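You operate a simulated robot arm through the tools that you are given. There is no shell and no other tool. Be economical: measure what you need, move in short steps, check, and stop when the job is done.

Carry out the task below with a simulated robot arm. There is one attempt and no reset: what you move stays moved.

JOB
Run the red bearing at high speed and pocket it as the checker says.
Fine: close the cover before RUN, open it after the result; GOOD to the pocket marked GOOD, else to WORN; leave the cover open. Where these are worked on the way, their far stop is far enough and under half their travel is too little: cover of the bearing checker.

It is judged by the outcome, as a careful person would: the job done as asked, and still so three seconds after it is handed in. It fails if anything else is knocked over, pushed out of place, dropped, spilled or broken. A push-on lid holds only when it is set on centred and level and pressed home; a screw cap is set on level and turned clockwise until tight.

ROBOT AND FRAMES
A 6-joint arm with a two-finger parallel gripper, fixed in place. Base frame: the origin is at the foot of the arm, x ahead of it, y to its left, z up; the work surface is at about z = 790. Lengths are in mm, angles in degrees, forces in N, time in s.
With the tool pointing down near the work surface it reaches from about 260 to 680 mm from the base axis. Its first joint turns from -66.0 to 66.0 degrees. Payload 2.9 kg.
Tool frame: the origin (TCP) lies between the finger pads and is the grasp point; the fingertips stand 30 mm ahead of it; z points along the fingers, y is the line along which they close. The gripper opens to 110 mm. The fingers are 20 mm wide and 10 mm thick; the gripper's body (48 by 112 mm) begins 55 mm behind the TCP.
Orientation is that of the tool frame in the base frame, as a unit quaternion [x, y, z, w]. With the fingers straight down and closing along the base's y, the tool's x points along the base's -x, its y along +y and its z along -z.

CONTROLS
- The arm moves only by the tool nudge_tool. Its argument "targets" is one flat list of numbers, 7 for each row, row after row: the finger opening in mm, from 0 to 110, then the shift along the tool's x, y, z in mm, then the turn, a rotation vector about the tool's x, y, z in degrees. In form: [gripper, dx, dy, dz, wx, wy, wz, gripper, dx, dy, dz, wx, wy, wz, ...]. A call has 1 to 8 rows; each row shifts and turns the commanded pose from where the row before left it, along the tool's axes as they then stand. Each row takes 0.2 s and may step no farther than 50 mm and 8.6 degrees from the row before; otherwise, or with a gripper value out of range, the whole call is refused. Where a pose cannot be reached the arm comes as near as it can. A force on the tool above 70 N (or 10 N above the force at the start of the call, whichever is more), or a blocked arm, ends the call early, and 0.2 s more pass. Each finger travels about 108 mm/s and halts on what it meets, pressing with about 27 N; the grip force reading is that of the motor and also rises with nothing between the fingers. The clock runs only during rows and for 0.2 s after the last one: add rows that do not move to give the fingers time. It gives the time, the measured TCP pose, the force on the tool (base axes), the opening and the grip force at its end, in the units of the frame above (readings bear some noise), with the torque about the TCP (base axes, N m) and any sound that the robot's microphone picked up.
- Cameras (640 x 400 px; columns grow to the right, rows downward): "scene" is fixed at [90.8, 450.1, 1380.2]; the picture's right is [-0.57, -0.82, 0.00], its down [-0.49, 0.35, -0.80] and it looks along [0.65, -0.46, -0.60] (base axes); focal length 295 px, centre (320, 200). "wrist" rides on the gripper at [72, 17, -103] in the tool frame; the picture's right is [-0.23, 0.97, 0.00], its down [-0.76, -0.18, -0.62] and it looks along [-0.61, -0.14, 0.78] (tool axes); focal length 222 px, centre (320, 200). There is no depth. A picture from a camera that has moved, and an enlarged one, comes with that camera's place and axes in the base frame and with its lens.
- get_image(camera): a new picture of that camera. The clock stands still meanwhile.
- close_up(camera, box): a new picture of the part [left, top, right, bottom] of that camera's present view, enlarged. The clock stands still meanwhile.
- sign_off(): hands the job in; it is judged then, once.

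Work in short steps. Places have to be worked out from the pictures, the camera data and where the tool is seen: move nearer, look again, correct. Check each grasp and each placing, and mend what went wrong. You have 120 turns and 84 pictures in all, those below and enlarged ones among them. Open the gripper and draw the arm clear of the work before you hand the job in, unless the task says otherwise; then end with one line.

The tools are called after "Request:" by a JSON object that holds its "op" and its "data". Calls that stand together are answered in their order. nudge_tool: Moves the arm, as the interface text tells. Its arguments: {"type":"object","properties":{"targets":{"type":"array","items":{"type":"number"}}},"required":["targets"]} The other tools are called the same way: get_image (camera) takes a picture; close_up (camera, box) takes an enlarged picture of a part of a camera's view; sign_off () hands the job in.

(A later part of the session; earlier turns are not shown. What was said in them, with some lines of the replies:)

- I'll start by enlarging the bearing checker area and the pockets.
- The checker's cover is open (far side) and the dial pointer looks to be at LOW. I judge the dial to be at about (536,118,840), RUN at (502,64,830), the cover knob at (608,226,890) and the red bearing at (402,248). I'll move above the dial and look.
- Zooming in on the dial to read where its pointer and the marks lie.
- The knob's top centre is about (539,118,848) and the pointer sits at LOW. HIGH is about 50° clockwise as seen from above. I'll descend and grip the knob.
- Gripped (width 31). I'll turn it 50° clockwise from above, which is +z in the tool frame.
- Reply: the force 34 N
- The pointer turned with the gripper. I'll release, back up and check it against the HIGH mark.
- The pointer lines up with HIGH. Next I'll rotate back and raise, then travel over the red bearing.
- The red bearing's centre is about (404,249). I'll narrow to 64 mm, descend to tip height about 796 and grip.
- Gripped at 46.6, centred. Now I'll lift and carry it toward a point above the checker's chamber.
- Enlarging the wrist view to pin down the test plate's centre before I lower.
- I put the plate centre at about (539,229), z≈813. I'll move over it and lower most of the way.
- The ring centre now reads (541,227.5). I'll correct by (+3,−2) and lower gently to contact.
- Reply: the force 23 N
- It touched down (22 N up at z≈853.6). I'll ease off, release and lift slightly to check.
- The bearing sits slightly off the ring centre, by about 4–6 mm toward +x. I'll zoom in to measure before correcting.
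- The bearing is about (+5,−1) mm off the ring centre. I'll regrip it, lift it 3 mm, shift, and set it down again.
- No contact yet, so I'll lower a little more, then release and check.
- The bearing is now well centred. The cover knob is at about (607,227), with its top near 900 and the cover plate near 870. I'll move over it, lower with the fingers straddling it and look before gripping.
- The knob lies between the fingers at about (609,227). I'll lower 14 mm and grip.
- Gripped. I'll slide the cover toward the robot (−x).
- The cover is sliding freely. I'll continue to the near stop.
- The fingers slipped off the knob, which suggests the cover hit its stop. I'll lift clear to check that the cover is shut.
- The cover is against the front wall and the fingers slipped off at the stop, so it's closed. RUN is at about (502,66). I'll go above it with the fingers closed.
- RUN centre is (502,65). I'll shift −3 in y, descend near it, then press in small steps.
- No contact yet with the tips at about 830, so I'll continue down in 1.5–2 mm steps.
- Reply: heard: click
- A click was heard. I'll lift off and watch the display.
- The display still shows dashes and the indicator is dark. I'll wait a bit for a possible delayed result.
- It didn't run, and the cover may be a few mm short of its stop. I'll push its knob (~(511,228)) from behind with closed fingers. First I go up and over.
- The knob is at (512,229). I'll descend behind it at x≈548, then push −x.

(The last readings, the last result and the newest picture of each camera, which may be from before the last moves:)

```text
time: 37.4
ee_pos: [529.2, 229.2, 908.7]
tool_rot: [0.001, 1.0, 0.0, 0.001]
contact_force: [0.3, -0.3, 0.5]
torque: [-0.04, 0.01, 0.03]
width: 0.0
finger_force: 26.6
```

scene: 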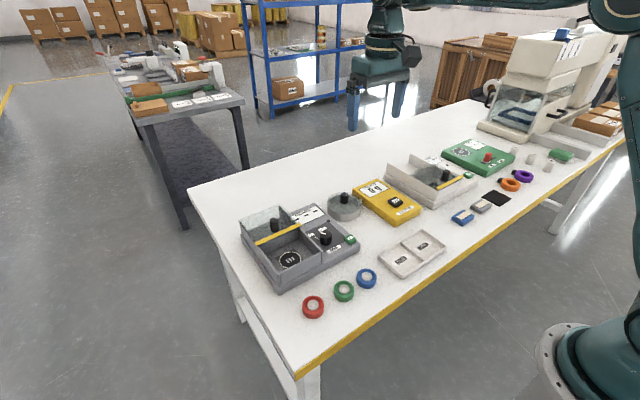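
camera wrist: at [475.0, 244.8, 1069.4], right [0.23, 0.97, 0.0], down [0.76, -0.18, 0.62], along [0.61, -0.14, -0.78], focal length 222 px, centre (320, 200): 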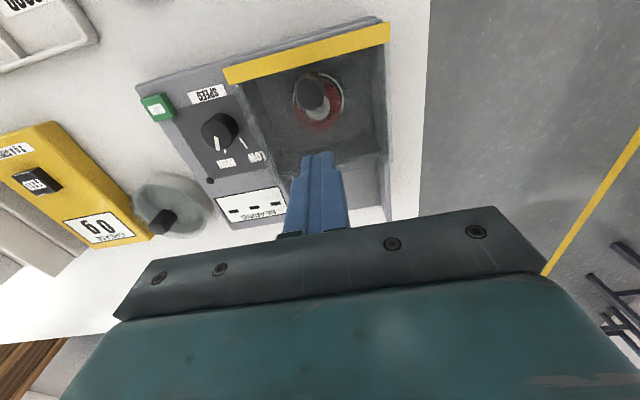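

Request:
{"op": "nudge_tool", "data": {"targets": [0, 3, 0, 0, 0, 0, 0, 0, 3, 0, 0, 0, 0, 0, 0, 3, 0, 0, 0, 0, 0, 0, 3, 0, 0, 0, 0, 0, 0, 0, 0, 0, 0, 0, 0]}}

Request:
{"op": "close_up", "data": {"camera": "scene", "box": [240, 170, 380, 290]}}

```text
time: 38.4
ee_pos: [527.9, 228.4, 911.3]
tool_rot: [0.005, 1.0, 0.005, 0.018]
contact_force: [10.9, -0.3, -2.3]
torque: [0.07, -0.15, 0.0]
width: 0.0
finger_force: 26.5
stopped in row 4: the force on the tool passed its limit at 74 N (the readings are from after the stop); the commanded pose is now the measured one
```

```text
3.33 times, centred on (310, 230) of scene
camera zoom: at [91.0, 450.1, 1380.2], right [-0.57, -0.82, 0.0], down [-0.49, 0.35, -0.8], along [0.65, -0.46, -0.6], focal length 982 px, centre (353, 100)
```

zoom: 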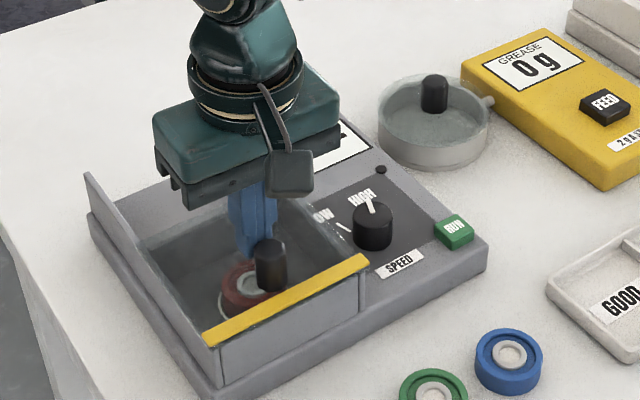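

The push hit a hard stop at 74 N, and the cover moved a few mm more to fully closed. I'll back off, level the tool and go back above RUN.

Request:
{"op": "nudge_tool", "data": {"targets": [0, -6, 0, 0, 0, 0, 0, 0, 0, 0, -35, 0.57, 2.06, -0.57, 0, 0, 0, -25, 0, 0, 0, 0, 8, -41, 0, 0, 0, 0, 0, 8, -41, 0, 0, 0, 0, 0, 8, -41, 0, 0, 0, 0, 0, 8, -40, 0, 0, 0, 0, 0, 0, 0, 40, 0, 0, 0]}}

Request:
{"op": "nudge_tool", "data": {"targets": [0, 0, 0, 0, 0, 0, 0]}}

Request:
{"op": "close_up", "data": {"camera": "scene", "box": [240, 170, 380, 290]}}

```text
time: 40.2
ee_pos: [500.4, 65.2, 931.1]
tool_rot: [0.0, 1.0, 0.0, -0.003]
contact_force: [-1.0, -0.1, -0.6]
torque: [0.01, 0.0, 0.02]
width: 0.0
finger_force: 26.9
```

```text
time: 40.6
ee_pos: [500.0, 66.8, 930.7]
tool_rot: [0.001, 1.0, -0.001, -0.002]
contact_force: [0.7, -0.3, -0.5]
torque: [0.03, 0.05, -0.02]
width: 0.2
finger_force: 27.1
```

```text
3.33 times, centred on (310, 230) of scene
camera zoom: at [90.8, 450.0, 1380.2], right [-0.57, -0.82, 0.0], down [-0.49, 0.35, -0.8], along [0.65, -0.46, -0.6], focal length 982 px, centre (353, 100)
```

zoom: 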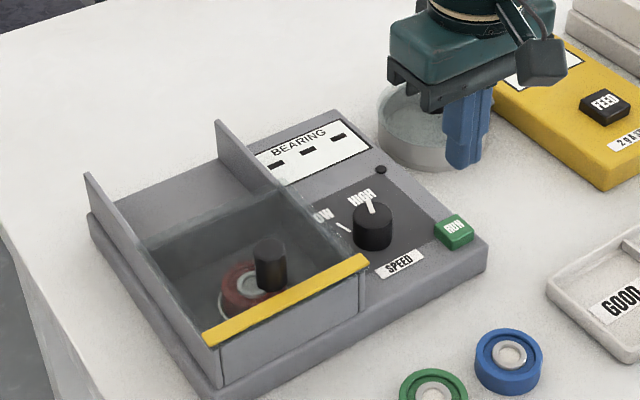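

Now I press RUN again: down 70 mm, then small steps to past the earlier click height (TCP ≈ 853).

Request:
{"op": "nudge_tool", "data": {"targets": [0, -1, -1, 35, 0, 0, 0, 0, 0, 0, 34, 0, 0, 0, 0, 0, 0, 3, 0, 0, 0, 0, 0, 0, 3, 0, 0, 0, 0, 0, 0, 2, 0, 0, 0, 0, 0, 0, 0, 0, 0, 0]}}

Request:
{"op": "close_up", "data": {"camera": "scene", "box": [290, 180, 370, 250]}}

```text
time: 42.0
ee_pos: [500.7, 63.3, 854.9]
tool_rot: [0.0, 1.0, 0.0, -0.002]
contact_force: [-2.2, -0.8, 11.2]
torque: [-0.07, 0.08, 0.01]
width: 0.0
finger_force: 26.8
heard: click
```

```text
5.71 times, centred on (330, 215) of scene
camera zoom: at [90.5, 450.0, 1380.2], right [-0.57, -0.82, 0.0], down [-0.49, 0.35, -0.8], along [0.65, -0.46, -0.6], focal length 1684 px, centre (263, 114)
```

zoom: 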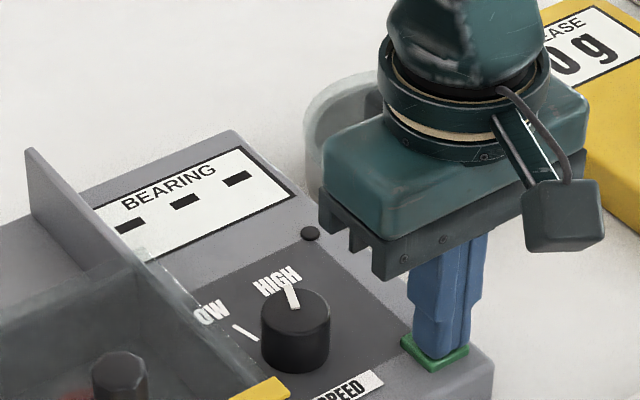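

It clicked again. I'll lift off and wait, then read.

Request:
{"op": "nudge_tool", "data": {"targets": [0, 0, 0, -15, 0, 0, 0, 0, 0, 0, -20, 0, 0, 0, 0, 0, 0, 0, 0, 0, 0, 0, 0, 0, 0, 0, 0, 0, 0, 0, 0, 0, 0, 0, 0, 0, 0, 0, 0, 0, 0, 0, 0, 0, 0, 0, 0, 0, 0, 0, 0, 0, 0, 0, 0, 0]}}

Request:
{"op": "close_up", "data": {"camera": "scene", "box": [290, 180, 370, 250]}}

```text
time: 43.8
ee_pos: [499.4, 64.9, 888.9]
tool_rot: [0.001, 1.0, 0.0, -0.001]
contact_force: [-0.4, 0.5, -0.3]
torque: [0.0, -0.01, 0.01]
width: 0.0
finger_force: 27.1
```

```text
5.71 times, centred on (330, 215) of scene
camera zoom: at [90.8, 450.1, 1380.2], right [-0.57, -0.82, 0.0], down [-0.49, 0.35, -0.8], along [0.65, -0.46, -0.6], focal length 1684 px, centre (263, 114)
```

zoom: 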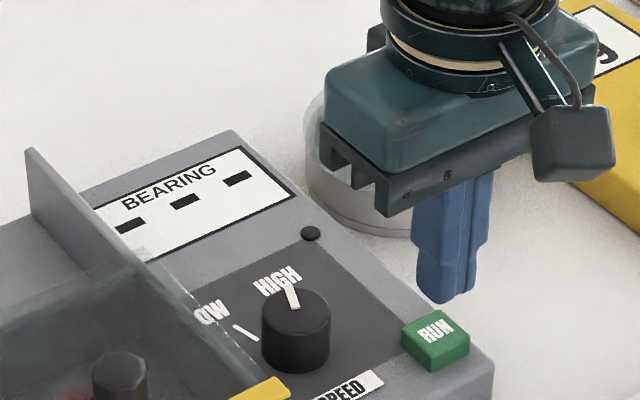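

Still no result. I'll check the dial's alignment and everything else from the wrist camera.

Request:
{"op": "get_image", "data": {"camera": "wrist"}}

Request:
{"op": "close_up", "data": {"camera": "wrist", "box": [340, 100, 460, 200]}}

```text
37 pictures are left
camera wrist: at [429.3, 81.4, 993.1], right [0.23, 0.97, 0.0], down [0.77, -0.18, 0.62], along [0.6, -0.14, -0.79], focal length 222 px, centre (320, 200)
```

wrist: 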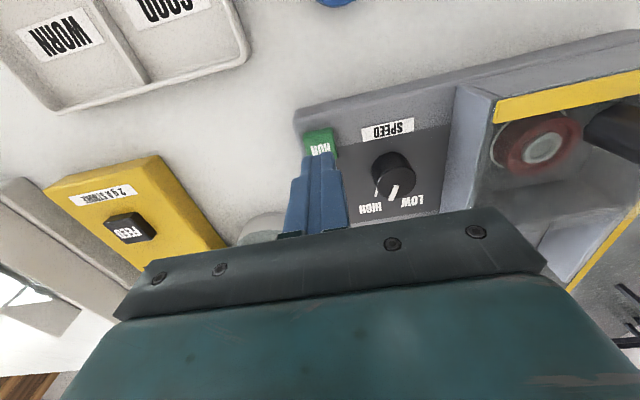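

```text
4.00 times, centred on (400, 150) of wrist
camera zoom: at [429.3, 81.4, 993.1], right [0.23, 0.97, 0.0], down [0.77, -0.18, 0.62], along [0.6, -0.14, -0.79], focal length 888 px, centre (0, 400)
```

zoom: 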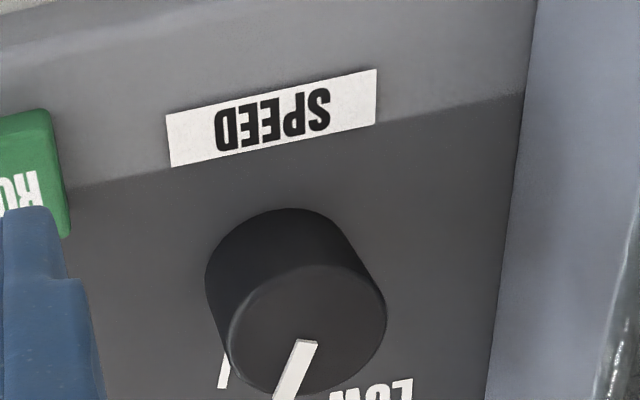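

The dial matches the HIGH mark. The test may simply take longer, so I'll wait a few more seconds.

Request:
{"op": "nudge_tool", "data": {"targets": [0, 0, 0, 0, 0, 0, 0, 0, 0, 0, 0, 0, 0, 0, 0, 0, 0, 0, 0, 0, 0, 0, 0, 0, 0, 0, 0, 0, 0, 0, 0, 0, 0, 0, 0, 0, 0, 0, 0, 0, 0, 0, 0, 0, 0, 0, 0, 0, 0, 0, 0, 0, 0, 0, 0, 0]}}

Request:
{"op": "nudge_tool", "data": {"targets": [0, 0, 0, 0, 0, 0, 0, 0, 0, 0, 0, 0, 0, 0, 0, 0, 0, 0, 0, 0, 0, 0, 0, 0, 0, 0, 0, 0, 0, 0, 0, 0, 0, 0, 0, 0, 0, 0, 0, 0, 0, 0, 0, 0, 0, 0, 0, 0, 0, 0, 0, 0, 0, 0, 0, 0]}}

Request:
{"op": "close_up", "data": {"camera": "scene", "box": [290, 180, 370, 250]}}

```text
time: 45.6
ee_pos: [500.8, 63.7, 889.4]
tool_rot: [0.0, 1.0, 0.0, -0.002]
contact_force: [-0.9, -0.2, 0.1]
torque: [0.02, -0.01, 0.0]
width: 0.1
finger_force: 27.0
```

```text
time: 47.4
ee_pos: [501.2, 63.3, 888.1]
tool_rot: [0.0, 1.0, 0.0, -0.002]
contact_force: [-0.3, -0.1, 0.0]
torque: [0.03, -0.04, 0.01]
width: 0.0
finger_force: 27.1
```

```text
5.71 times, centred on (330, 215) of scene
camera zoom: at [90.8, 450.1, 1380.2], right [-0.57, -0.82, 0.0], down [-0.49, 0.35, -0.8], along [0.65, -0.46, -0.6], focal length 1684 px, centre (263, 114)
```

zoom: 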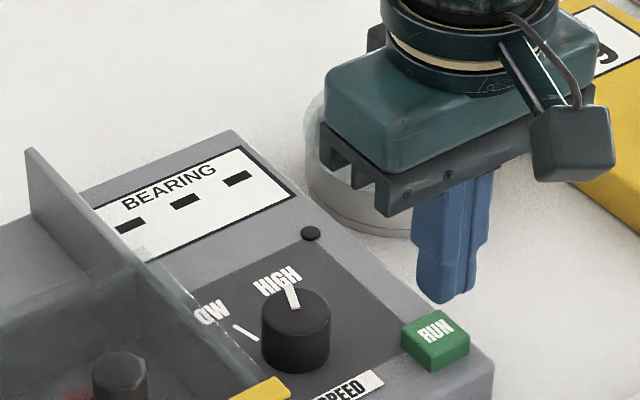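

There's no result after 5 s. I'll press RUN harder, through the full stroke, in case the previous press was shallow.

Request:
{"op": "nudge_tool", "data": {"targets": [0, 0, 0, 28, 0, 0, 0, 0, 0, 0, 4, 0, 0, 0, 0, 0, 0, 2, 0, 0, 0, 0, 0, 0, 2, 0, 0, 0, 0, 0, 0, 2, 0, 0, 0, 0, 0, 0, 2, 0, 0, 0, 0, 0, 0, 0, 0, 0, 0]}}

Request:
{"op": "close_up", "data": {"camera": "scene", "box": [290, 180, 370, 250]}}

```text
time: 49.0
ee_pos: [500.4, 64.4, 850.5]
tool_rot: [0.0, 1.0, 0.0, -0.002]
contact_force: [-11.9, -3.6, 36.8]
torque: [-0.11, 0.3, 0.0]
width: 0.0
finger_force: 27.0
heard: click
```

```text
5.71 times, centred on (330, 215) of scene
camera zoom: at [89.9, 449.9, 1380.3], right [-0.57, -0.82, 0.0], down [-0.49, 0.35, -0.8], along [0.65, -0.46, -0.6], focal length 1684 px, centre (263, 114)
```

zoom: 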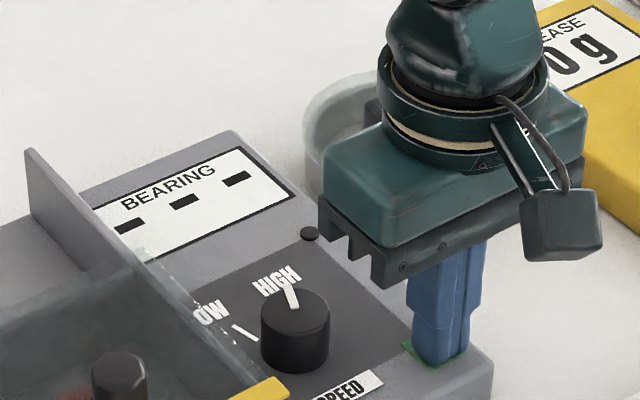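

I'll release and wait once more, then inspect the bearing on its plate through the cover.

Request:
{"op": "nudge_tool", "data": {"targets": [0, 0, 0, -40, 0, 0, 0, 0, 0, 0, -45, 0, 0, 0, 0, 0, 0, -45, 0, 0, 0, 0, 10, 40, 0, 0, 0, 0, 0, 10, 40, 0, 0, 0, 0, 0, 10, 40, 0, 0, 0, 0, 0, 0, 40, 0, 0, 0, 0, 0, 0, 0, 0, 0, 0, 0]}}

Request:
{"op": "get_image", "data": {"camera": "wrist"}}

Request:
{"op": "close_up", "data": {"camera": "scene", "box": [240, 190, 360, 290]}}

```text
time: 50.8
ee_pos: [471.0, 224.4, 979.1]
tool_rot: [0.0, 1.0, -0.001, -0.003]
contact_force: [-0.4, 0.2, 1.0]
torque: [0.03, 0.04, 0.0]
width: 0.1
finger_force: 26.4
```

```text
33 pictures are left
camera wrist: at [399.5, 241.7, 1082.9], right [0.23, 0.97, 0.0], down [0.77, -0.18, 0.62], along [0.6, -0.14, -0.79], focal length 222 px, centre (320, 200)
```

wrist: 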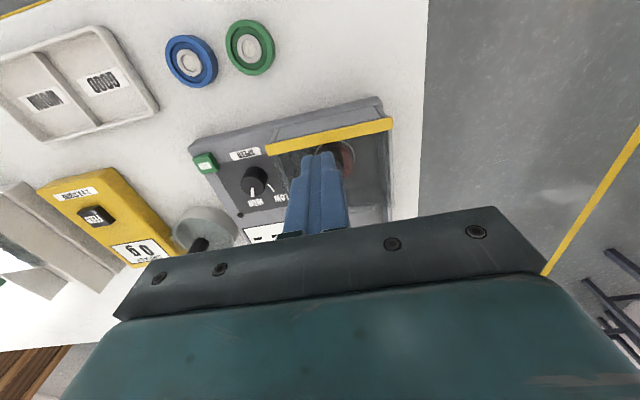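

```text
4.00 times, centred on (300, 240) of scene
camera zoom: at [90.7, 450.1, 1380.2], right [-0.57, -0.82, 0.0], down [-0.49, 0.35, -0.8], along [0.65, -0.46, -0.6], focal length 1179 px, centre (400, 40)
```

zoom: 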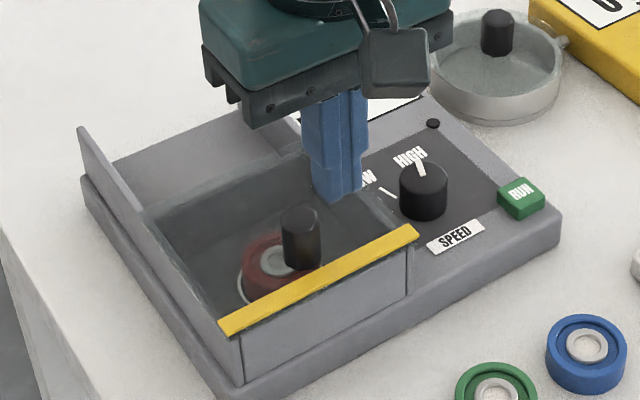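

I'll reposition with the fingers open for a clear overhead view of the chamber.

Request:
{"op": "nudge_tool", "data": {"targets": [80, -40, 0, 0, 0, 0, 0, 80, -35, 3, 0, 0, 0, 0, 80, 0, 0, 0, 0, 0, 0, 80, 0, 0, 0, 0, 0, 0]}}

Request:
{"op": "close_up", "data": {"camera": "wrist", "box": [230, 30, 400, 180]}}

Request:
{"op": "close_up", "data": {"camera": "scene", "box": [290, 180, 370, 250]}}

```text
time: 51.8
ee_pos: [547.6, 227.1, 977.3]
tool_rot: [0.0, 1.0, 0.0, -0.002]
contact_force: [0.0, 0.6, -0.2]
torque: [-0.01, -0.02, 0.0]
width: 79.9
finger_force: 0.1
```

```text
2.67 times, centred on (315, 105) of wrist
camera zoom: at [475.5, 244.4, 1082.2], right [0.23, 0.97, 0.0], down [0.77, -0.18, 0.62], along [0.6, -0.14, -0.79], focal length 592 px, centre (333, 453)
```

zoom: 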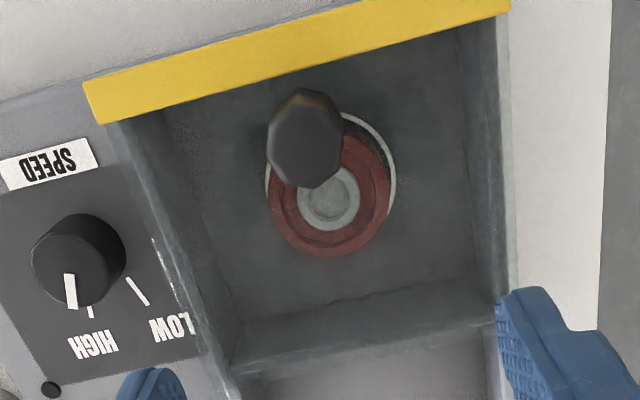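

```text
5.71 times, centred on (330, 215) of scene
camera zoom: at [90.8, 450.1, 1380.2], right [-0.57, -0.82, 0.0], down [-0.49, 0.35, -0.8], along [0.65, -0.46, -0.6], focal length 1684 px, centre (263, 114)
```

zoom: 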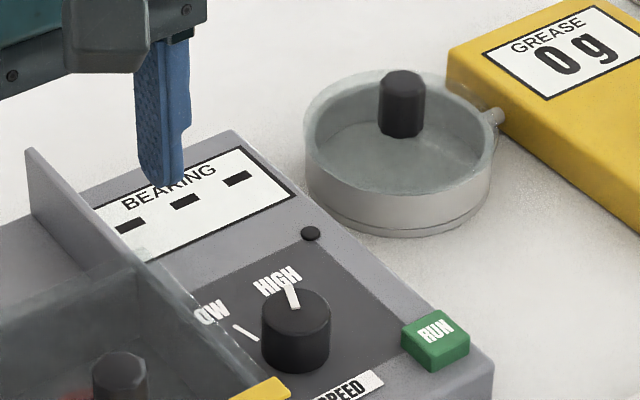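

The dial matches HIGH and the cover's bar is flush with the wall, but the bearing looks slightly off the ring again. I'll open the cover to inspect and recentre: move over the knob (~(509,228)) and grip it.

Request:
{"op": "nudge_tool", "data": {"targets": [50, 39, 1, 0, 0, 0, 0, 50, 0, 0, 40, 0, 0, 0, 50, 0, 0, 29, 0, 0, 0, 25, 0, 0, 0, 0, 0, 0, 10, 0, 0, 0, 0, 0, 0, 10, 0, 0, 0, 0, 0, 0]}}

Request:
{"op": "nudge_tool", "data": {"targets": [10, -15, 0, 0, 0, 0, 0, 10, -15, 0, 0, 0, 0, 0, 10, -15, 0, 0, 0, 0, 0, 10, -15, 0, 0, 0, 0, 0, 10, -15, 0, 0, 0, 0, 0, 10, -15, 0, 0, 0, 0, 0, 10, -8, 0, 0, 0, 0, 0, 10, 0, 0, 0, 0, 0, 0]}}

Request:
{"op": "close_up", "data": {"camera": "scene", "box": [230, 180, 350, 290]}}

```text
time: 53.2
ee_pos: [507.6, 227.4, 908.7]
tool_rot: [0.0, 1.0, 0.001, -0.003]
contact_force: [-0.6, -2.4, -3.7]
torque: [0.47, -0.52, -0.03]
width: 21.2
finger_force: 44.8
```

```text
time: 55.0
ee_pos: [603.9, 227.0, 907.9]
tool_rot: [0.0, 1.0, 0.0, -0.003]
contact_force: [-0.2, -1.9, -2.2]
torque: [0.41, 0.67, 0.01]
width: 21.3
finger_force: 44.9
```

```text
3.64 times, centred on (290, 235) of scene
camera zoom: at [90.8, 450.0, 1380.2], right [-0.57, -0.82, 0.0], down [-0.49, 0.35, -0.8], along [0.65, -0.46, -0.6], focal length 1072 px, centre (429, 73)
```

zoom: 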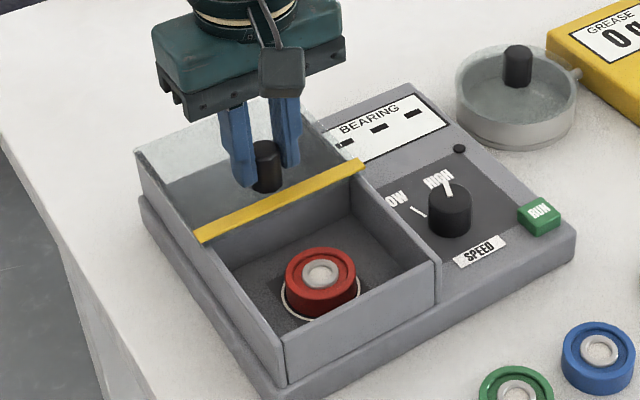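

The cover is open. I'll release and view the bearing from above.

Request:
{"op": "nudge_tool", "data": {"targets": [40, 0, 0, 0, 0, 0, 0, 64, 0, 0, 0, 0, 0, 0, 64, 0, 0, -40, 0, 0, 0, 64, 0, 0, -40, 0, 0, 0, 64, 35, 0, 0, 0, 0, 0, 64, 30, 0, 0, 0, 0, 0, 64, 0, 0, 0, 0, 0, 0]}}

Request:
{"op": "close_up", "data": {"camera": "wrist", "box": [290, 65, 350, 135]}}

Request:
{"op": "close_up", "data": {"camera": "scene", "box": [280, 235, 330, 275]}}

```text
time: 56.6
ee_pos: [539.0, 228.9, 989.5]
tool_rot: [0.0, 1.0, 0.0, -0.002]
contact_force: [0.6, 0.2, 0.3]
torque: [0.01, 0.01, -0.04]
width: 63.9
finger_force: 0.0
```

```text
5.71 times, centred on (320, 100) of wrist
camera zoom: at [468.2, 245.0, 1093.1], right [0.23, 0.97, 0.0], down [0.76, -0.18, 0.62], along [0.6, -0.14, -0.79], focal length 1269 px, centre (320, 771)
```

zoom: 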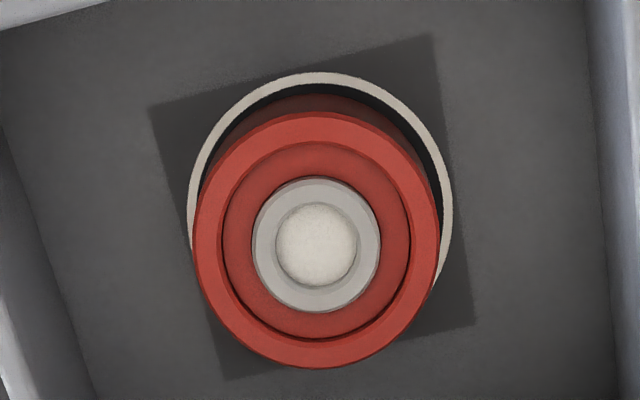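

```text
10.00 times, centred on (305, 255) of scene
camera zoom: at [90.8, 450.0, 1380.2], right [-0.57, -0.82, 0.0], down [-0.49, 0.35, -0.8], along [0.65, -0.46, -0.6], focal length 2947 px, centre (470, -350)
```

zoom: 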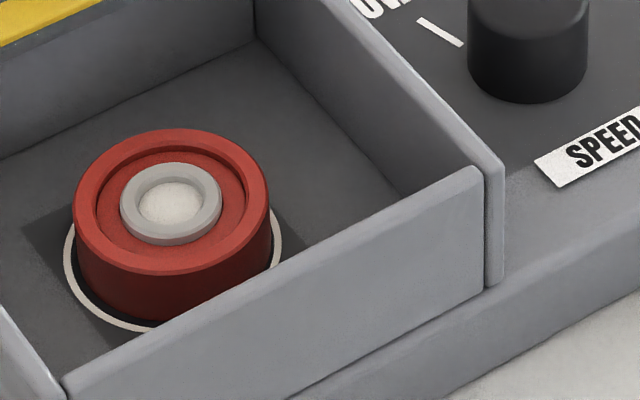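

The bearing is in fact well centred (within 1 mm), so the dial is the suspect. I'll enlarge it.

Request:
{"op": "close_up", "data": {"camera": "wrist", "box": [205, 90, 275, 160]}}

```text
5.71 times, centred on (240, 125) of wrist
camera zoom: at [468.2, 245.0, 1093.1], right [0.23, 0.97, 0.0], down [0.76, -0.18, 0.62], along [0.6, -0.14, -0.79], focal length 1269 px, centre (777, 629)
```

zoom: 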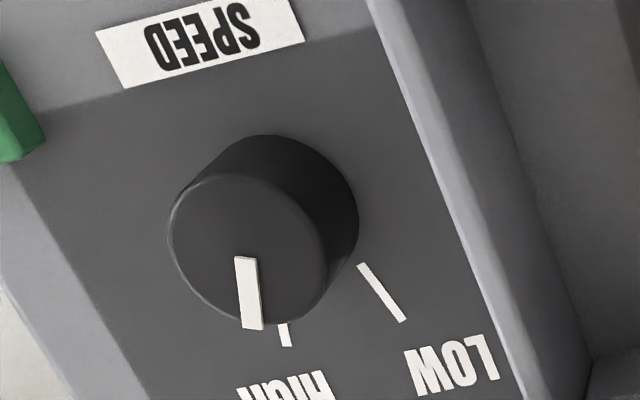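

The pointer measures about −22° and the HIGH mark about −27 to −30°, so I under-turned by a few degrees. I'll regrip the dial and turn it further.

Request:
{"op": "nudge_tool", "data": {"targets": [50, 0, -36, 0, 0, 0, 0, 50, 0, -36, 0, 0, 0, 0, 50, 0, -37, 0, 0, 0, 0, 50, 0, 0, 45, 0, 0, 0, 50, 0, 0, 45, 0, 0, 0, 50, 0, 0, 32, 0, 0, 0, 30, 0, 0, 0, 0, 0, 0, 20, 0, 0, 0, 0, 0, 0]}}

Request:
{"op": "nudge_tool", "data": {"targets": [20, 0, 0, 0, 0, 0, 0, 20, 0, 0, 0, 0, 0, 5, 20, 0, 0, 0, 0, 0, 5, 20, 0, 0, 0, 0, 0, 0]}}

Request:
{"op": "close_up", "data": {"camera": "wrist", "box": [270, 100, 370, 200]}}

```text
time: 58.4
ee_pos: [540.4, 117.7, 866.9]
tool_rot: [0.0, 1.0, -0.001, -0.002]
contact_force: [-0.3, -9.5, -2.3]
torque: [-0.04, -0.59, 0.04]
width: 31.3
finger_force: 45.7
```

```text
time: 59.4
ee_pos: [540.6, 117.3, 866.7]
tool_rot: [0.089, 0.996, -0.002, -0.004]
contact_force: [5.3, -18.2, -11.2]
torque: [-0.17, -0.07, 0.02]
width: 31.4
finger_force: 45.0
```

```text
4.00 times, centred on (320, 150) of wrist
camera zoom: at [472.9, 147.8, 971.0], right [0.4, 0.92, 0.0], down [0.72, -0.31, 0.62], along [0.57, -0.25, -0.79], focal length 888 px, centre (320, 400)
```

zoom: 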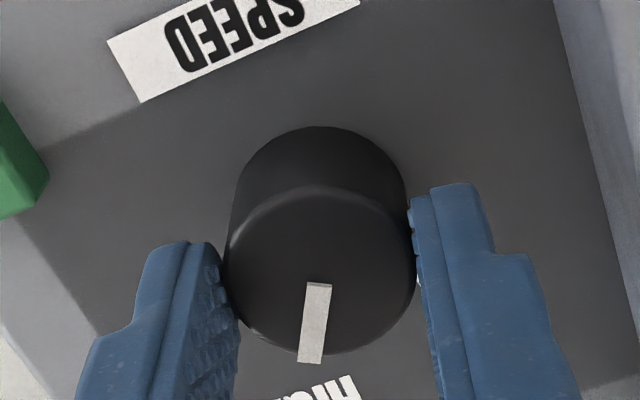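

The pointer is now about −29°. I'll release, raise and check.

Request:
{"op": "nudge_tool", "data": {"targets": [45, 0, 0, 0, 0, 0, 0, 55, 0, 0, 0, 0, 0, 0, 55, 0, 0, -40, 0, 0, 0, 55, 0, 0, -37, 0, 0, 0, 55, 0, 0, 0, 0, 0, 0]}}

Request:
{"op": "close_up", "data": {"camera": "wrist", "box": [270, 60, 370, 180]}}

```text
time: 60.6
ee_pos: [540.3, 120.1, 945.0]
tool_rot: [0.088, 0.996, 0.0, -0.003]
contact_force: [0.6, 0.1, -1.3]
torque: [0.02, 0.03, 0.01]
width: 54.7
finger_force: 0.1
```

```text
3.33 times, centred on (320, 120) of wrist
camera zoom: at [472.8, 149.0, 1049.4], right [0.39, 0.92, 0.0], down [0.72, -0.31, 0.62], along [0.57, -0.24, -0.79], focal length 740 px, centre (320, 467)
```

zoom: 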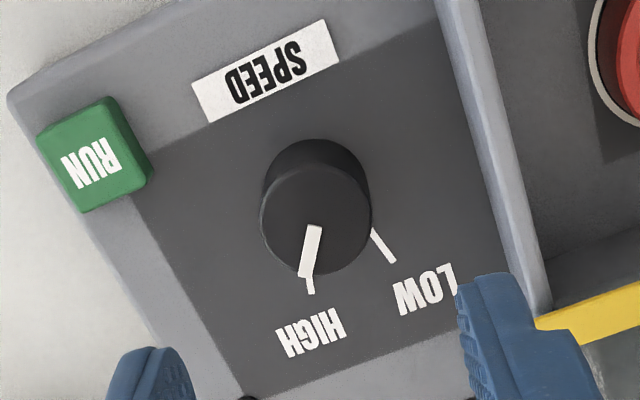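

The pointer tip now meets the HIGH mark. I'll go back to the cover knob (x≈604), grip it and slide it shut.

Request:
{"op": "nudge_tool", "data": {"targets": [55, 0, 0, -5, 0, 0, -5, 55, 0, 0, -5, 0, 0, -5, 55, -21, 36, 0, 0, 0, 0, 55, -21, 36, 0, 0, 0, 0, 55, -22, 36, 0, 0, 0, 0, 55, 0, 0, 0, 0, 0, 0]}}

Request:
{"op": "close_up", "data": {"camera": "wrist", "box": [220, 80, 420, 240]}}

```text
time: 62.0
ee_pos: [603.7, 228.0, 952.5]
tool_rot: [-0.001, 1.0, 0.0, -0.003]
contact_force: [0.6, -0.7, 0.4]
torque: [0.01, -0.04, 0.0]
width: 54.9
finger_force: 0.0
```

```text
2.50 times, centred on (320, 160) of wrist
camera zoom: at [532.1, 245.2, 1057.9], right [0.23, 0.97, 0.0], down [0.77, -0.18, 0.62], along [0.6, -0.14, -0.79], focal length 555 px, centre (320, 300)
```

zoom: 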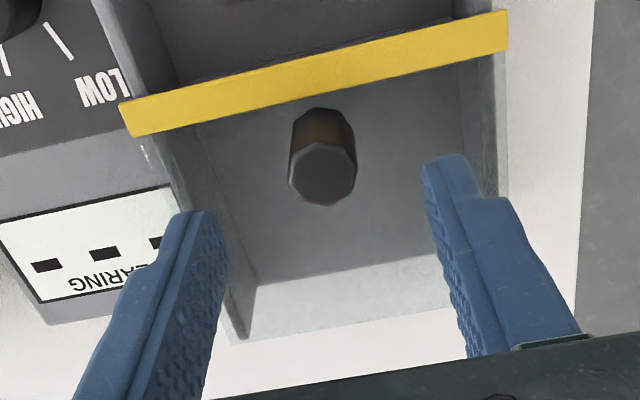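

The knob is aligned at (605,228). I'll lower, grip and slide 97 mm toward closed.

Request:
{"op": "nudge_tool", "data": {"targets": [55, 0, 0, 25, 0, 0, 0, 50, 0, 0, 19, 0, 0, 0, 25, 0, 0, 0, 0, 0, 0, 10, 0, 0, 0, 0, 0, 0, 10, 0, 0, 0, 0, 0, 0]}}

Request:
{"op": "nudge_tool", "data": {"targets": [10, 16, 0, 0, 0, 0, 0, 10, 16, 0, 0, 0, 0, 0, 10, 16, 0, 0, 0, 0, 0, 10, 16, 0, 0, 0, 0, 0, 10, 16, 0, 0, 0, 0, 0, 10, 12, 0, 0, 0, 0, 0, 10, 4, 0, 0, 0, 0, 0, 10, 0, 0, 0, 0, 0, 0]}}

```text
time: 63.2
ee_pos: [604.5, 228.2, 911.7]
tool_rot: [-0.001, 1.0, 0.0, -0.003]
contact_force: [-0.4, 5.2, -3.9]
torque: [0.63, -0.47, 0.0]
width: 21.3
finger_force: 44.8
```

```text
time: 65.0
ee_pos: [506.9, 228.7, 910.6]
tool_rot: [-0.001, 1.0, -0.001, -0.003]
contact_force: [-0.1, 18.6, -20.2]
torque: [0.93, -0.58, -0.03]
width: 21.4
finger_force: 45.3
```

The cover is at x≈507 and still gripped. I'll nudge it 2 mm more to be sure, then release and go to RUN.

Request:
{"op": "nudge_tool", "data": {"targets": [10, 2, 0, 0, 0, 0, 0, 10, 0, 0, 0, 0, 0, 0, 40, 0, 0, 0, 0, 0, 0, 55, 0, 0, 0, 0, 0, 0, 55, 0, 0, -40, 0, 0, 0, 30, 0, 0, -25, 0, 0, 0, 0, 3, -40, 0, 0, 0, 0, 0, 3, -40, 0, 0, 0, 0]}}

Request:
{"op": "nudge_tool", "data": {"targets": [0, 1, -40, 0, 0, 0, 0, 0, 0, -43, 0, 0, 0, 0, 0, 0, 0, 40, 0, 0, 0, 0, 0, 0, 45, 0, 0, 0, 0, 0, 0, 0, 0, 0, 0]}}

Request:
{"op": "close_up", "data": {"camera": "scene", "box": [240, 170, 380, 290]}}

```text
time: 66.8
ee_pos: [500.0, 146.4, 975.5]
tool_rot: [0.0, 1.0, 0.001, -0.003]
contact_force: [-0.7, 0.0, -1.1]
torque: [-0.01, 0.03, -0.03]
width: 0.0
finger_force: 27.3
```

```text
time: 68.0
ee_pos: [498.4, 62.8, 889.9]
tool_rot: [0.0, 1.0, -0.001, -0.003]
contact_force: [0.4, -0.6, 0.2]
torque: [0.01, 0.0, -0.02]
width: 0.1
finger_force: 26.4
```

```text
3.33 times, centred on (310, 230) of scene
camera zoom: at [90.8, 450.0, 1380.2], right [-0.57, -0.82, 0.0], down [-0.49, 0.35, -0.8], along [0.65, -0.46, -0.6], focal length 982 px, centre (353, 100)
```

zoom: 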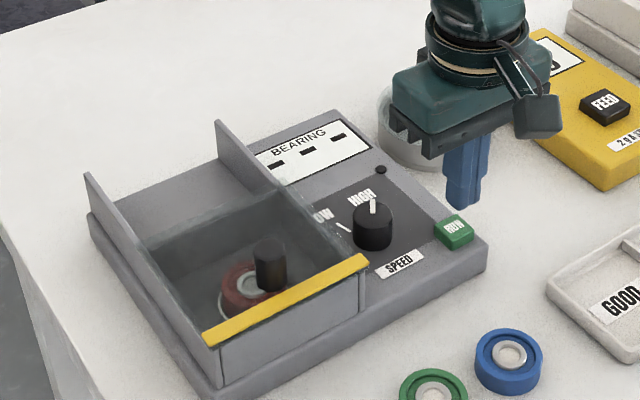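

The cover is fully closed (same as after the hard push) and the dial is further round. Now I press RUN.

Request:
{"op": "nudge_tool", "data": {"targets": [0, -2, 1, 26, 0, 0, 0, 0, 0, 0, 4, 0, 0, 0, 0, 0, 0, 3, 0, 0, 0, 0, 0, 0, 2, 0, 0, 0, 0, 0, 0, 2, 0, 0, 0, 0, 0, 0, 0, 0, 0, 0, 0, 0, 0, -15, 0, 0, 0, 0, 0, 0, -20, 0, 0, 0]}}

Request:
{"op": "close_up", "data": {"camera": "scene", "box": [290, 180, 370, 250]}}

```text
time: 69.8
ee_pos: [500.7, 64.8, 889.8]
tool_rot: [0.0, 1.0, 0.0, -0.003]
contact_force: [0.1, 0.3, -0.2]
torque: [-0.05, 0.02, 0.01]
width: 0.0
finger_force: 27.1
heard: click
```

```text
5.71 times, centred on (330, 215) of scene
camera zoom: at [90.8, 450.1, 1380.2], right [-0.57, -0.82, 0.0], down [-0.49, 0.35, -0.8], along [0.65, -0.46, -0.6], focal length 1684 px, centre (263, 114)
```

zoom: 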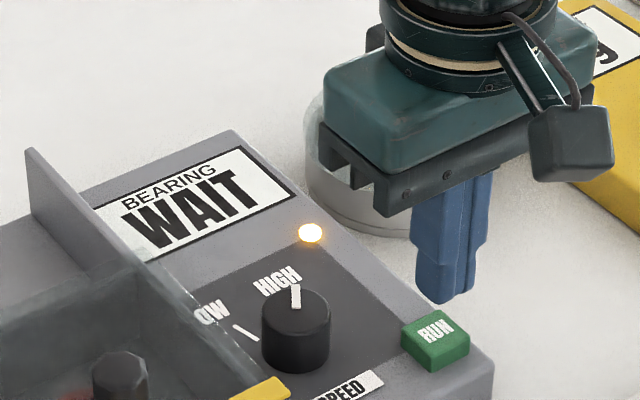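

The dial was the cause: it now shows WAIT with the lamp lit. I'll wait for the result.

Request:
{"op": "nudge_tool", "data": {"targets": [0, 0, 0, 0, 0, 0, 0, 0, 0, 0, 0, 0, 0, 0, 0, 0, 0, 0, 0, 0, 0, 0, 0, 0, 0, 0, 0, 0, 0, 0, 0, 0, 0, 0, 0, 0, 0, 0, 0, 0, 0, 0, 0, 0, 0, 0, 0, 0, 0, 0, 0, 0, 0, 0, 0, 0]}}

Request:
{"op": "nudge_tool", "data": {"targets": [0, 0, 0, 0, 0, 0, 0, 0, 0, 0, 0, 0, 0, 0, 0, 0, 0, 0, 0, 0, 0, 0, 0, 0, 0, 0, 0, 0, 0, 0, 0, 0, 0, 0, 0, 0, 0, 0, 0, 0, 0, 0, 0, 0, 0, 0, 0, 0, 0, 0, 0, 0, 0, 0, 0, 0]}}

Request:
{"op": "close_up", "data": {"camera": "scene", "box": [290, 180, 370, 250]}}

```text
time: 71.6
ee_pos: [500.1, 64.9, 889.9]
tool_rot: [0.0, 1.0, 0.0, -0.002]
contact_force: [-0.8, -1.1, -0.2]
torque: [0.02, 0.01, 0.0]
width: 0.0
finger_force: 27.2
```

```text
time: 73.4
ee_pos: [500.3, 64.9, 890.8]
tool_rot: [0.0, 1.0, 0.0, -0.003]
contact_force: [0.7, -0.8, -0.3]
torque: [0.0, -0.01, -0.02]
width: 0.0
finger_force: 26.9
```

```text
5.71 times, centred on (330, 215) of scene
camera zoom: at [90.8, 450.1, 1380.2], right [-0.57, -0.82, 0.0], down [-0.49, 0.35, -0.8], along [0.65, -0.46, -0.6], focal length 1684 px, centre (263, 114)
```

zoom: 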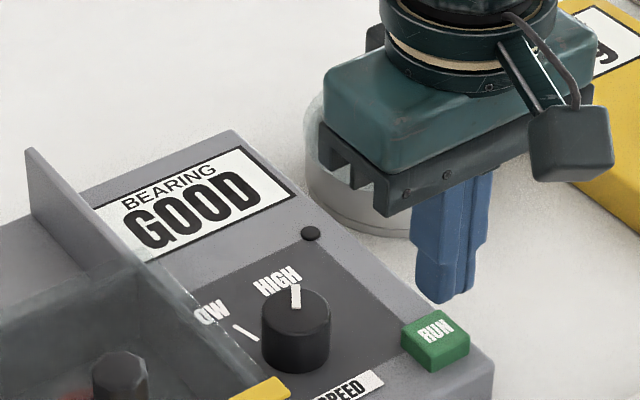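

Result: GOOD, with the lamp off. Now I'll open the cover: return to the knob at (507,228), grip it and slide +x.

Request:
{"op": "nudge_tool", "data": {"targets": [0, 0, 0, -40, 0, 0, 0, 20, 0, 0, -35, 0, 0, 0, 50, -2, 41, 0, 0, 0, 0, 50, -2, 41, 0, 0, 0, 0, 50, -2, 41, 0, 0, 0, 0, 50, -1, 41, 0, 0, 0, 0, 50, 0, 0, 35, 0, 0, 0, 50, 0, 0, 20, 0, 0, 0]}}

Request:
{"op": "nudge_tool", "data": {"targets": [25, 0, 0, 0, 0, 0, 0, 10, 0, 0, 0, 0, 0, 0, 10, 0, 0, 0, 0, 0, 0]}}

Request:
{"op": "nudge_tool", "data": {"targets": [10, -16, 0, 0, 0, 0, 0, 10, -16, 0, 0, 0, 0, 0, 10, -16, 0, 0, 0, 0, 0, 10, -16, 0, 0, 0, 0, 0, 10, -16, 0, 0, 0, 0, 0, 10, -16, 0, 0, 0, 0, 0, 10, -5, 0, 0, 0, 0, 0, 10, 0, 0, 0, 0, 0, 0]}}

Request:
{"op": "close_up", "data": {"camera": "scene", "box": [230, 170, 370, 290]}}

```text
time: 75.2
ee_pos: [510.2, 228.6, 908.8]
tool_rot: [0.001, 1.0, 0.0, -0.002]
contact_force: [0.5, -1.1, -0.5]
torque: [0.02, 0.0, -0.01]
width: 49.9
finger_force: 0.0
```

```text
time: 76.0
ee_pos: [509.4, 227.4, 909.5]
tool_rot: [0.001, 1.0, 0.0, -0.003]
contact_force: [0.4, -8.2, -2.6]
torque: [0.33, -0.25, 0.0]
width: 21.0
finger_force: 44.9
```

```text
time: 77.8
ee_pos: [608.7, 228.3, 908.7]
tool_rot: [0.0, 1.0, 0.0, -0.002]
contact_force: [0.5, -13.7, 13.9]
torque: [-0.82, 0.01, -0.01]
width: 21.5
finger_force: 45.1
```

```text
3.33 times, centred on (300, 230) of scene
camera zoom: at [90.6, 449.6, 1380.4], right [-0.57, -0.82, 0.0], down [-0.49, 0.35, -0.8], along [0.65, -0.46, -0.6], focal length 982 px, centre (387, 100)
```

zoom: 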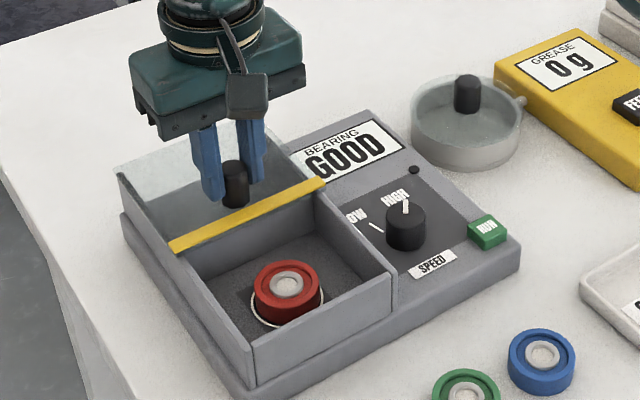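

The cover is fully open. I'll release, lift, go over the bearing (~(537,228)) and pick it up.

Request:
{"op": "nudge_tool", "data": {"targets": [40, 0, 0, 0, 0, 0, 0, 64, 0, 0, 0, 0, 0, 0, 64, 0, 0, -40, 0, 0, 0, 64, 36, 0, 0, 0, 0, 0, 64, 35, 0, 0, 0, 0, 0, 64, 0, 0, 45, 0, 0, 0, 64, 0, 0, 35, 0, 0, 0, 64, 0, 0, 16, 0, 0, 0]}}

Request:
{"op": "nudge_tool", "data": {"targets": [45, 0, 0, 0, 0, 0, 0, 30, 0, 0, 0, 0, 0, 0, 30, 0, 0, 0, 0, 0, 0]}}

Request:
{"op": "close_up", "data": {"camera": "wrist", "box": [220, 60, 420, 220]}}

```text
time: 79.6
ee_pos: [537.9, 229.6, 851.6]
tool_rot: [0.0, 1.0, 0.0, -0.003]
contact_force: [-0.5, -0.1, -0.2]
torque: [-0.02, -0.02, 0.01]
width: 63.9
finger_force: 0.0
```

```text
time: 80.4
ee_pos: [538.3, 229.5, 852.3]
tool_rot: [0.0, 1.0, 0.0, -0.003]
contact_force: [1.1, -0.8, 0.4]
torque: [0.02, 0.01, 0.0]
width: 46.7
finger_force: 27.2
```

```text
2.50 times, centred on (320, 140) of wrist
camera zoom: at [466.2, 246.3, 956.3], right [0.23, 0.97, 0.0], down [0.77, -0.18, 0.62], along [0.6, -0.14, -0.79], focal length 555 px, centre (320, 350)
```

zoom: 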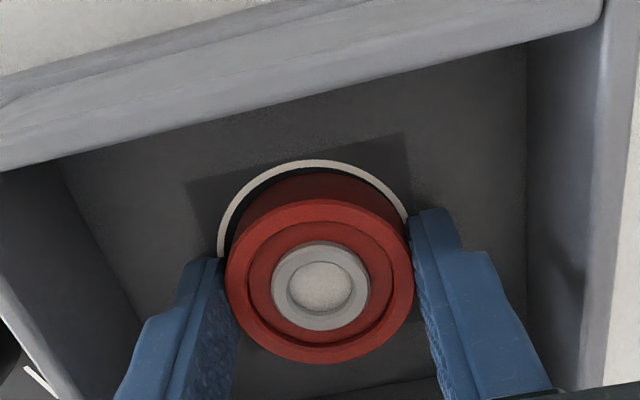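

Gripped. The GOOD pocket is at about (392,−19). I'll lift and carry it over.

Request:
{"op": "nudge_tool", "data": {"targets": [30, 0, 0, -40, 0, 0, 0, 30, 0, 0, -45, 0, 0, 0, 30, 0, 0, -40, 0, 0, 0, 30, 24, -40, 0, 0, 0, 0, 30, 24, -40, 0, 0, 0, 0, 30, 24, -40, 0, 0, 0, 0, 30, 24, -40, 0, 0, 0, 0, 30, 24, -40, 0, 0, 0, 0]}}

Request:
{"op": "nudge_tool", "data": {"targets": [30, 13, -24, 0, 0, 0, 0, 30, 13, -24, 0, 0, 0, 0, 30, 0, 0, 0, 0, 0, 0]}}

Request:
{"op": "get_image", "data": {"camera": "wrist"}}

Request:
{"op": "get_image", "data": {"camera": "scene"}}

```text
time: 82.2
ee_pos: [418.5, 29.6, 978.0]
tool_rot: [-0.001, 1.0, 0.0, -0.002]
contact_force: [0.6, -1.1, -0.9]
torque: [0.01, -0.04, -0.01]
width: 46.6
finger_force: 27.6
```

```text
time: 83.0
ee_pos: [392.5, -17.3, 977.5]
tool_rot: [-0.001, 1.0, 0.0, -0.002]
contact_force: [0.3, -0.4, -1.1]
torque: [0.01, 0.0, -0.04]
width: 46.8
finger_force: 27.4
```

```text
17 pictures are left
camera wrist: at [320.5, -1.6, 1082.2], right [0.23, 0.97, 0.0], down [0.77, -0.18, 0.62], along [0.6, -0.14, -0.79], focal length 222 px, centre (320, 200)
```

wrist: 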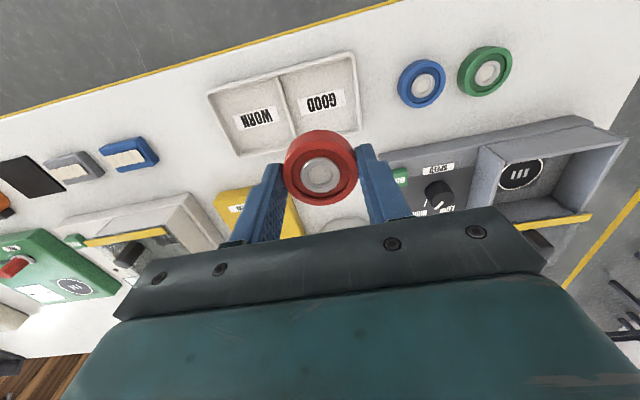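

```text
16 pictures are left
```

scene: 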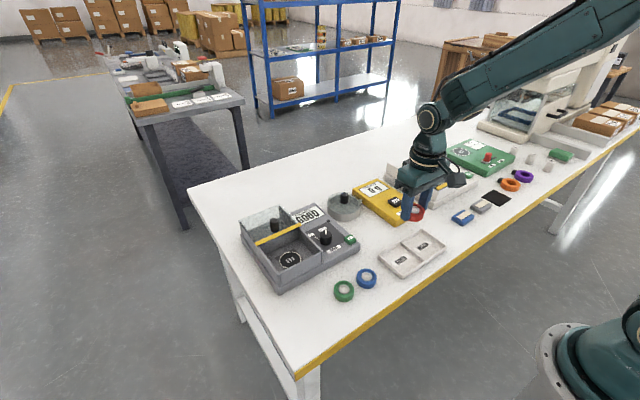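

The pocket's centre is about (393,−18). I'll lower to just above the tray and look again.

Request:
{"op": "nudge_tool", "data": {"targets": [30, -1, 0, 40, 0, 0, 0, 30, 0, 0, 40, 0, 0, 0, 30, 0, 0, 33, 0, 0, 0, 30, 0, 0, 0, 0, 0, 0]}}

Request:
{"op": "get_image", "data": {"camera": "wrist"}}

Request:
{"op": "close_up", "data": {"camera": "scene", "box": [340, 200, 460, 300]}}

```text
time: 84.0
ee_pos: [393.0, -19.2, 864.7]
tool_rot: [-0.001, 1.0, 0.0, -0.003]
contact_force: [0.5, 0.2, -1.0]
torque: [0.0, 0.0, 0.05]
width: 46.7
finger_force: 27.1
```

```text
15 pictures are left
camera wrist: at [321.4, -1.3, 968.8], right [0.23, 0.97, 0.0], down [0.77, -0.18, 0.62], along [0.6, -0.14, -0.79], focal length 222 px, centre (320, 200)
```

wrist: 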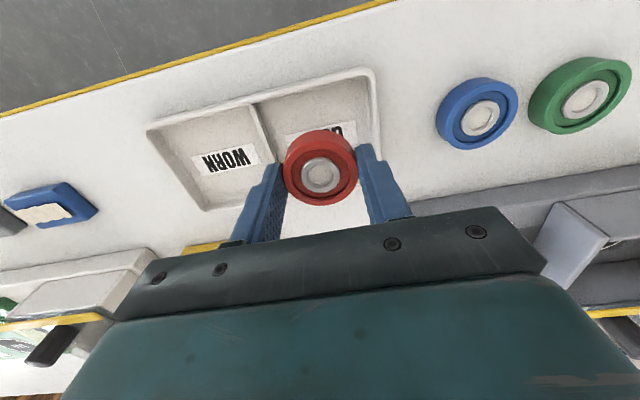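

```text
4.00 times, centred on (400, 250) of scene
camera zoom: at [90.8, 450.1, 1380.2], right [-0.57, -0.82, 0.0], down [-0.49, 0.35, -0.8], along [0.65, -0.46, -0.6], focal length 1179 px, centre (0, 0)
```

zoom: 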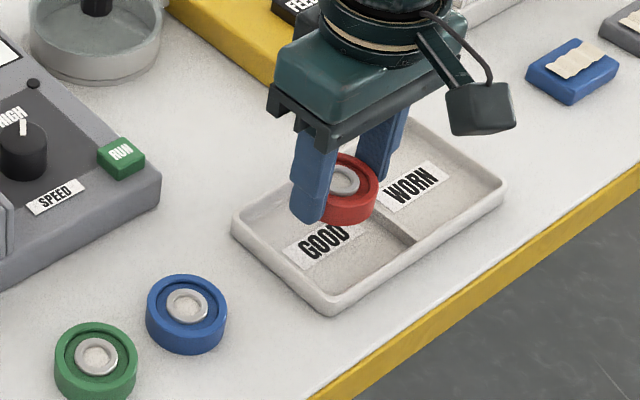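

The pocket spans about y −58…+26 and x 352…432, so its centre is (392,−17). I'll shift +2 in y and lower gently until contact.

Request:
{"op": "nudge_tool", "data": {"targets": [30, 1, 2, 15, 0, 0, 0, 30, 0, 0, 13, 0, 0, 0, 30, 0, 0, 3, 0, 0, 0, 30, 0, 0, 2, 0, 0, 0, 30, 0, 0, 0, 0, 0, 0]}}

```text
time: 85.2
ee_pos: [391.2, -16.6, 833.0]
tool_rot: [0.0, 1.0, 0.0, -0.002]
contact_force: [0.2, 0.0, -1.1]
torque: [-0.03, 0.02, 0.01]
width: 46.7
finger_force: 26.8
```

Request:
{"op": "nudge_tool", "data": {"targets": [30, 0, 0, 1.5, 0, 0, 0, 30, 0, 0, 1, 0, 0, 0, 30, 0, 0, 0, 0, 0, 0]}}

```text
time: 86.0
ee_pos: [391.8, -16.8, 829.4]
tool_rot: [0.0, 1.0, 0.0, -0.002]
contact_force: [0.0, -0.1, -1.0]
torque: [0.04, -0.02, -0.01]
width: 46.7
finger_force: 27.3
```

No contact yet, so another 1.5 mm.

Request:
{"op": "nudge_tool", "data": {"targets": [30, 0, 0, 1, 0, 0, 0, 30, 0, 0, 1, 0, 0, 0, 30, 0, 0, 0, 0, 0, 0]}}

Request:
{"op": "close_up", "data": {"camera": "scene", "box": [360, 210, 460, 290]}}

```text
time: 86.8
ee_pos: [390.7, -16.9, 827.7]
tool_rot: [0.0, 1.0, 0.0, -0.003]
contact_force: [0.9, 0.2, -0.7]
torque: [0.0, -0.03, 0.0]
width: 46.5
finger_force: 27.0
```

```text
5.00 times, centred on (410, 250) of scene
camera zoom: at [90.8, 450.1, 1380.2], right [-0.57, -0.82, 0.0], down [-0.49, 0.35, -0.8], along [0.65, -0.46, -0.6], focal length 1473 px, centre (-130, -50)
```

zoom: 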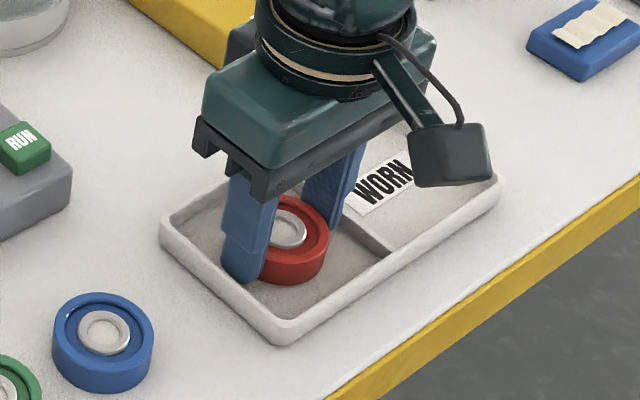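

It's essentially on the pocket floor. One more small step, then release with a small opening and rise.

Request:
{"op": "nudge_tool", "data": {"targets": [30, 0, 0, 1, 0, 0, 0, 30, 0, 0, 0, 0, 0, 0, 50, 0, 0, 0, 0, 0, 0, 54, 0, 0, 0, 0, 0, 0, 54, 0, 0, 0, 0, 0, 0, 54, 0, 0, -20, 0, 0, 0, 54, 0, 0, -40, 0, 0, 0, 54, 0, 0, -45, 0, 0, 0]}}

Request:
{"op": "nudge_tool", "data": {"targets": [80, 0, 0, -45, 0, 0, 0, 80, 0, 0, -40, 0, 0, 0, 80, -40, -20, -20, 0, 0, 0, 80, -40, -20, 0, 0, 0, 0, 80, 0, 0, 0, 0, 0, 0]}}

Request:
{"op": "get_image", "data": {"camera": "scene"}}

Request:
{"op": "close_up", "data": {"camera": "scene", "box": [360, 210, 460, 290]}}

Request:
{"op": "close_up", "data": {"camera": "scene", "box": [230, 170, 370, 290]}}

```text
time: 88.6
ee_pos: [390.9, -16.9, 931.3]
tool_rot: [-0.001, 1.0, 0.001, -0.004]
contact_force: [-0.1, 0.7, 0.2]
torque: [0.02, -0.03, -0.01]
width: 54.0
finger_force: 0.1
```

```text
time: 89.8
ee_pos: [471.7, -57.8, 1034.7]
tool_rot: [0.001, 1.0, 0.0, -0.003]
contact_force: [-0.1, 0.7, 0.8]
torque: [-0.01, 0.02, -0.04]
width: 80.0
finger_force: 0.0
```

```text
12 pictures are left
```

scene: 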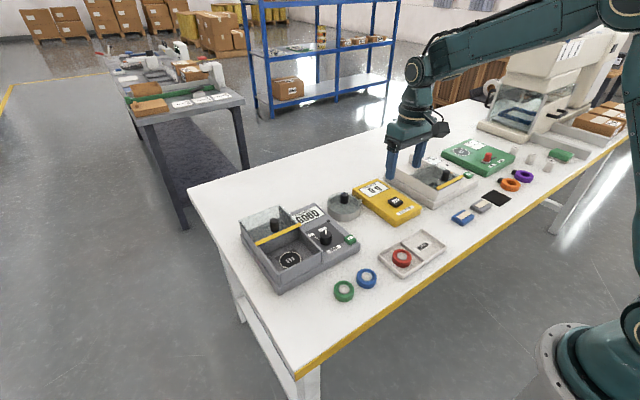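

```text
5.00 times, centred on (410, 250) of scene
camera zoom: at [90.8, 450.0, 1380.2], right [-0.57, -0.82, 0.0], down [-0.49, 0.35, -0.8], along [0.65, -0.46, -0.6], focal length 1473 px, centre (-130, -50)
```

zoom: 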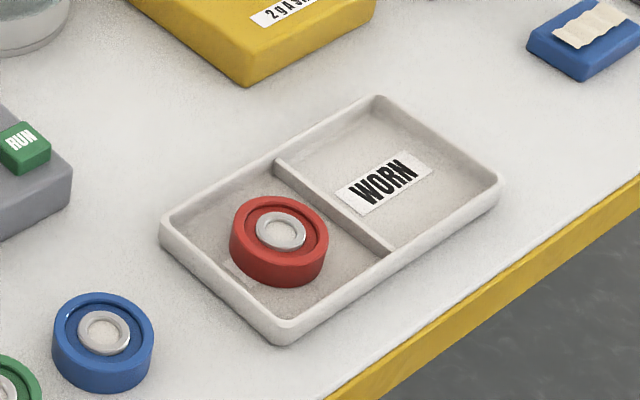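

```text
3.33 times, centred on (300, 230) of scene
camera zoom: at [90.8, 450.0, 1380.2], right [-0.57, -0.82, 0.0], down [-0.49, 0.35, -0.8], along [0.65, -0.46, -0.6], focal length 982 px, centre (387, 100)
```

zoom: 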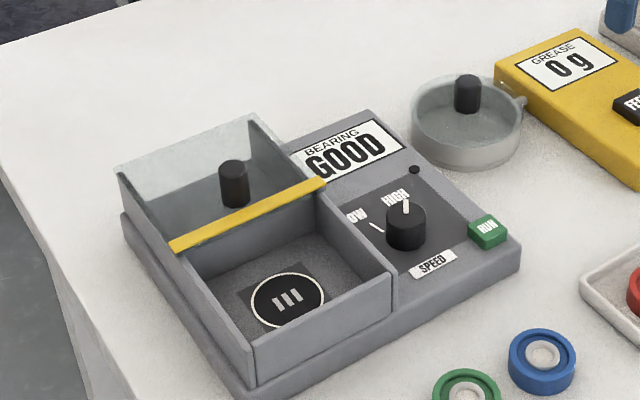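

The red bearing lies flat in the GOOD pocket, the cover is open, and everything else is in place. The gripper is open and the arm is clear, so I'm handing in.

Request:
{"op": "sign_off", "data": {}}

```text
The job is handed in.
```

The red bearing ran at HIGH speed, the checker read GOOD, and it is in the GOOD pocket with the cover left open. RUN did nothing on the first three presses because I had left the dial slightly short of HIGH. It ran once I corrected that.
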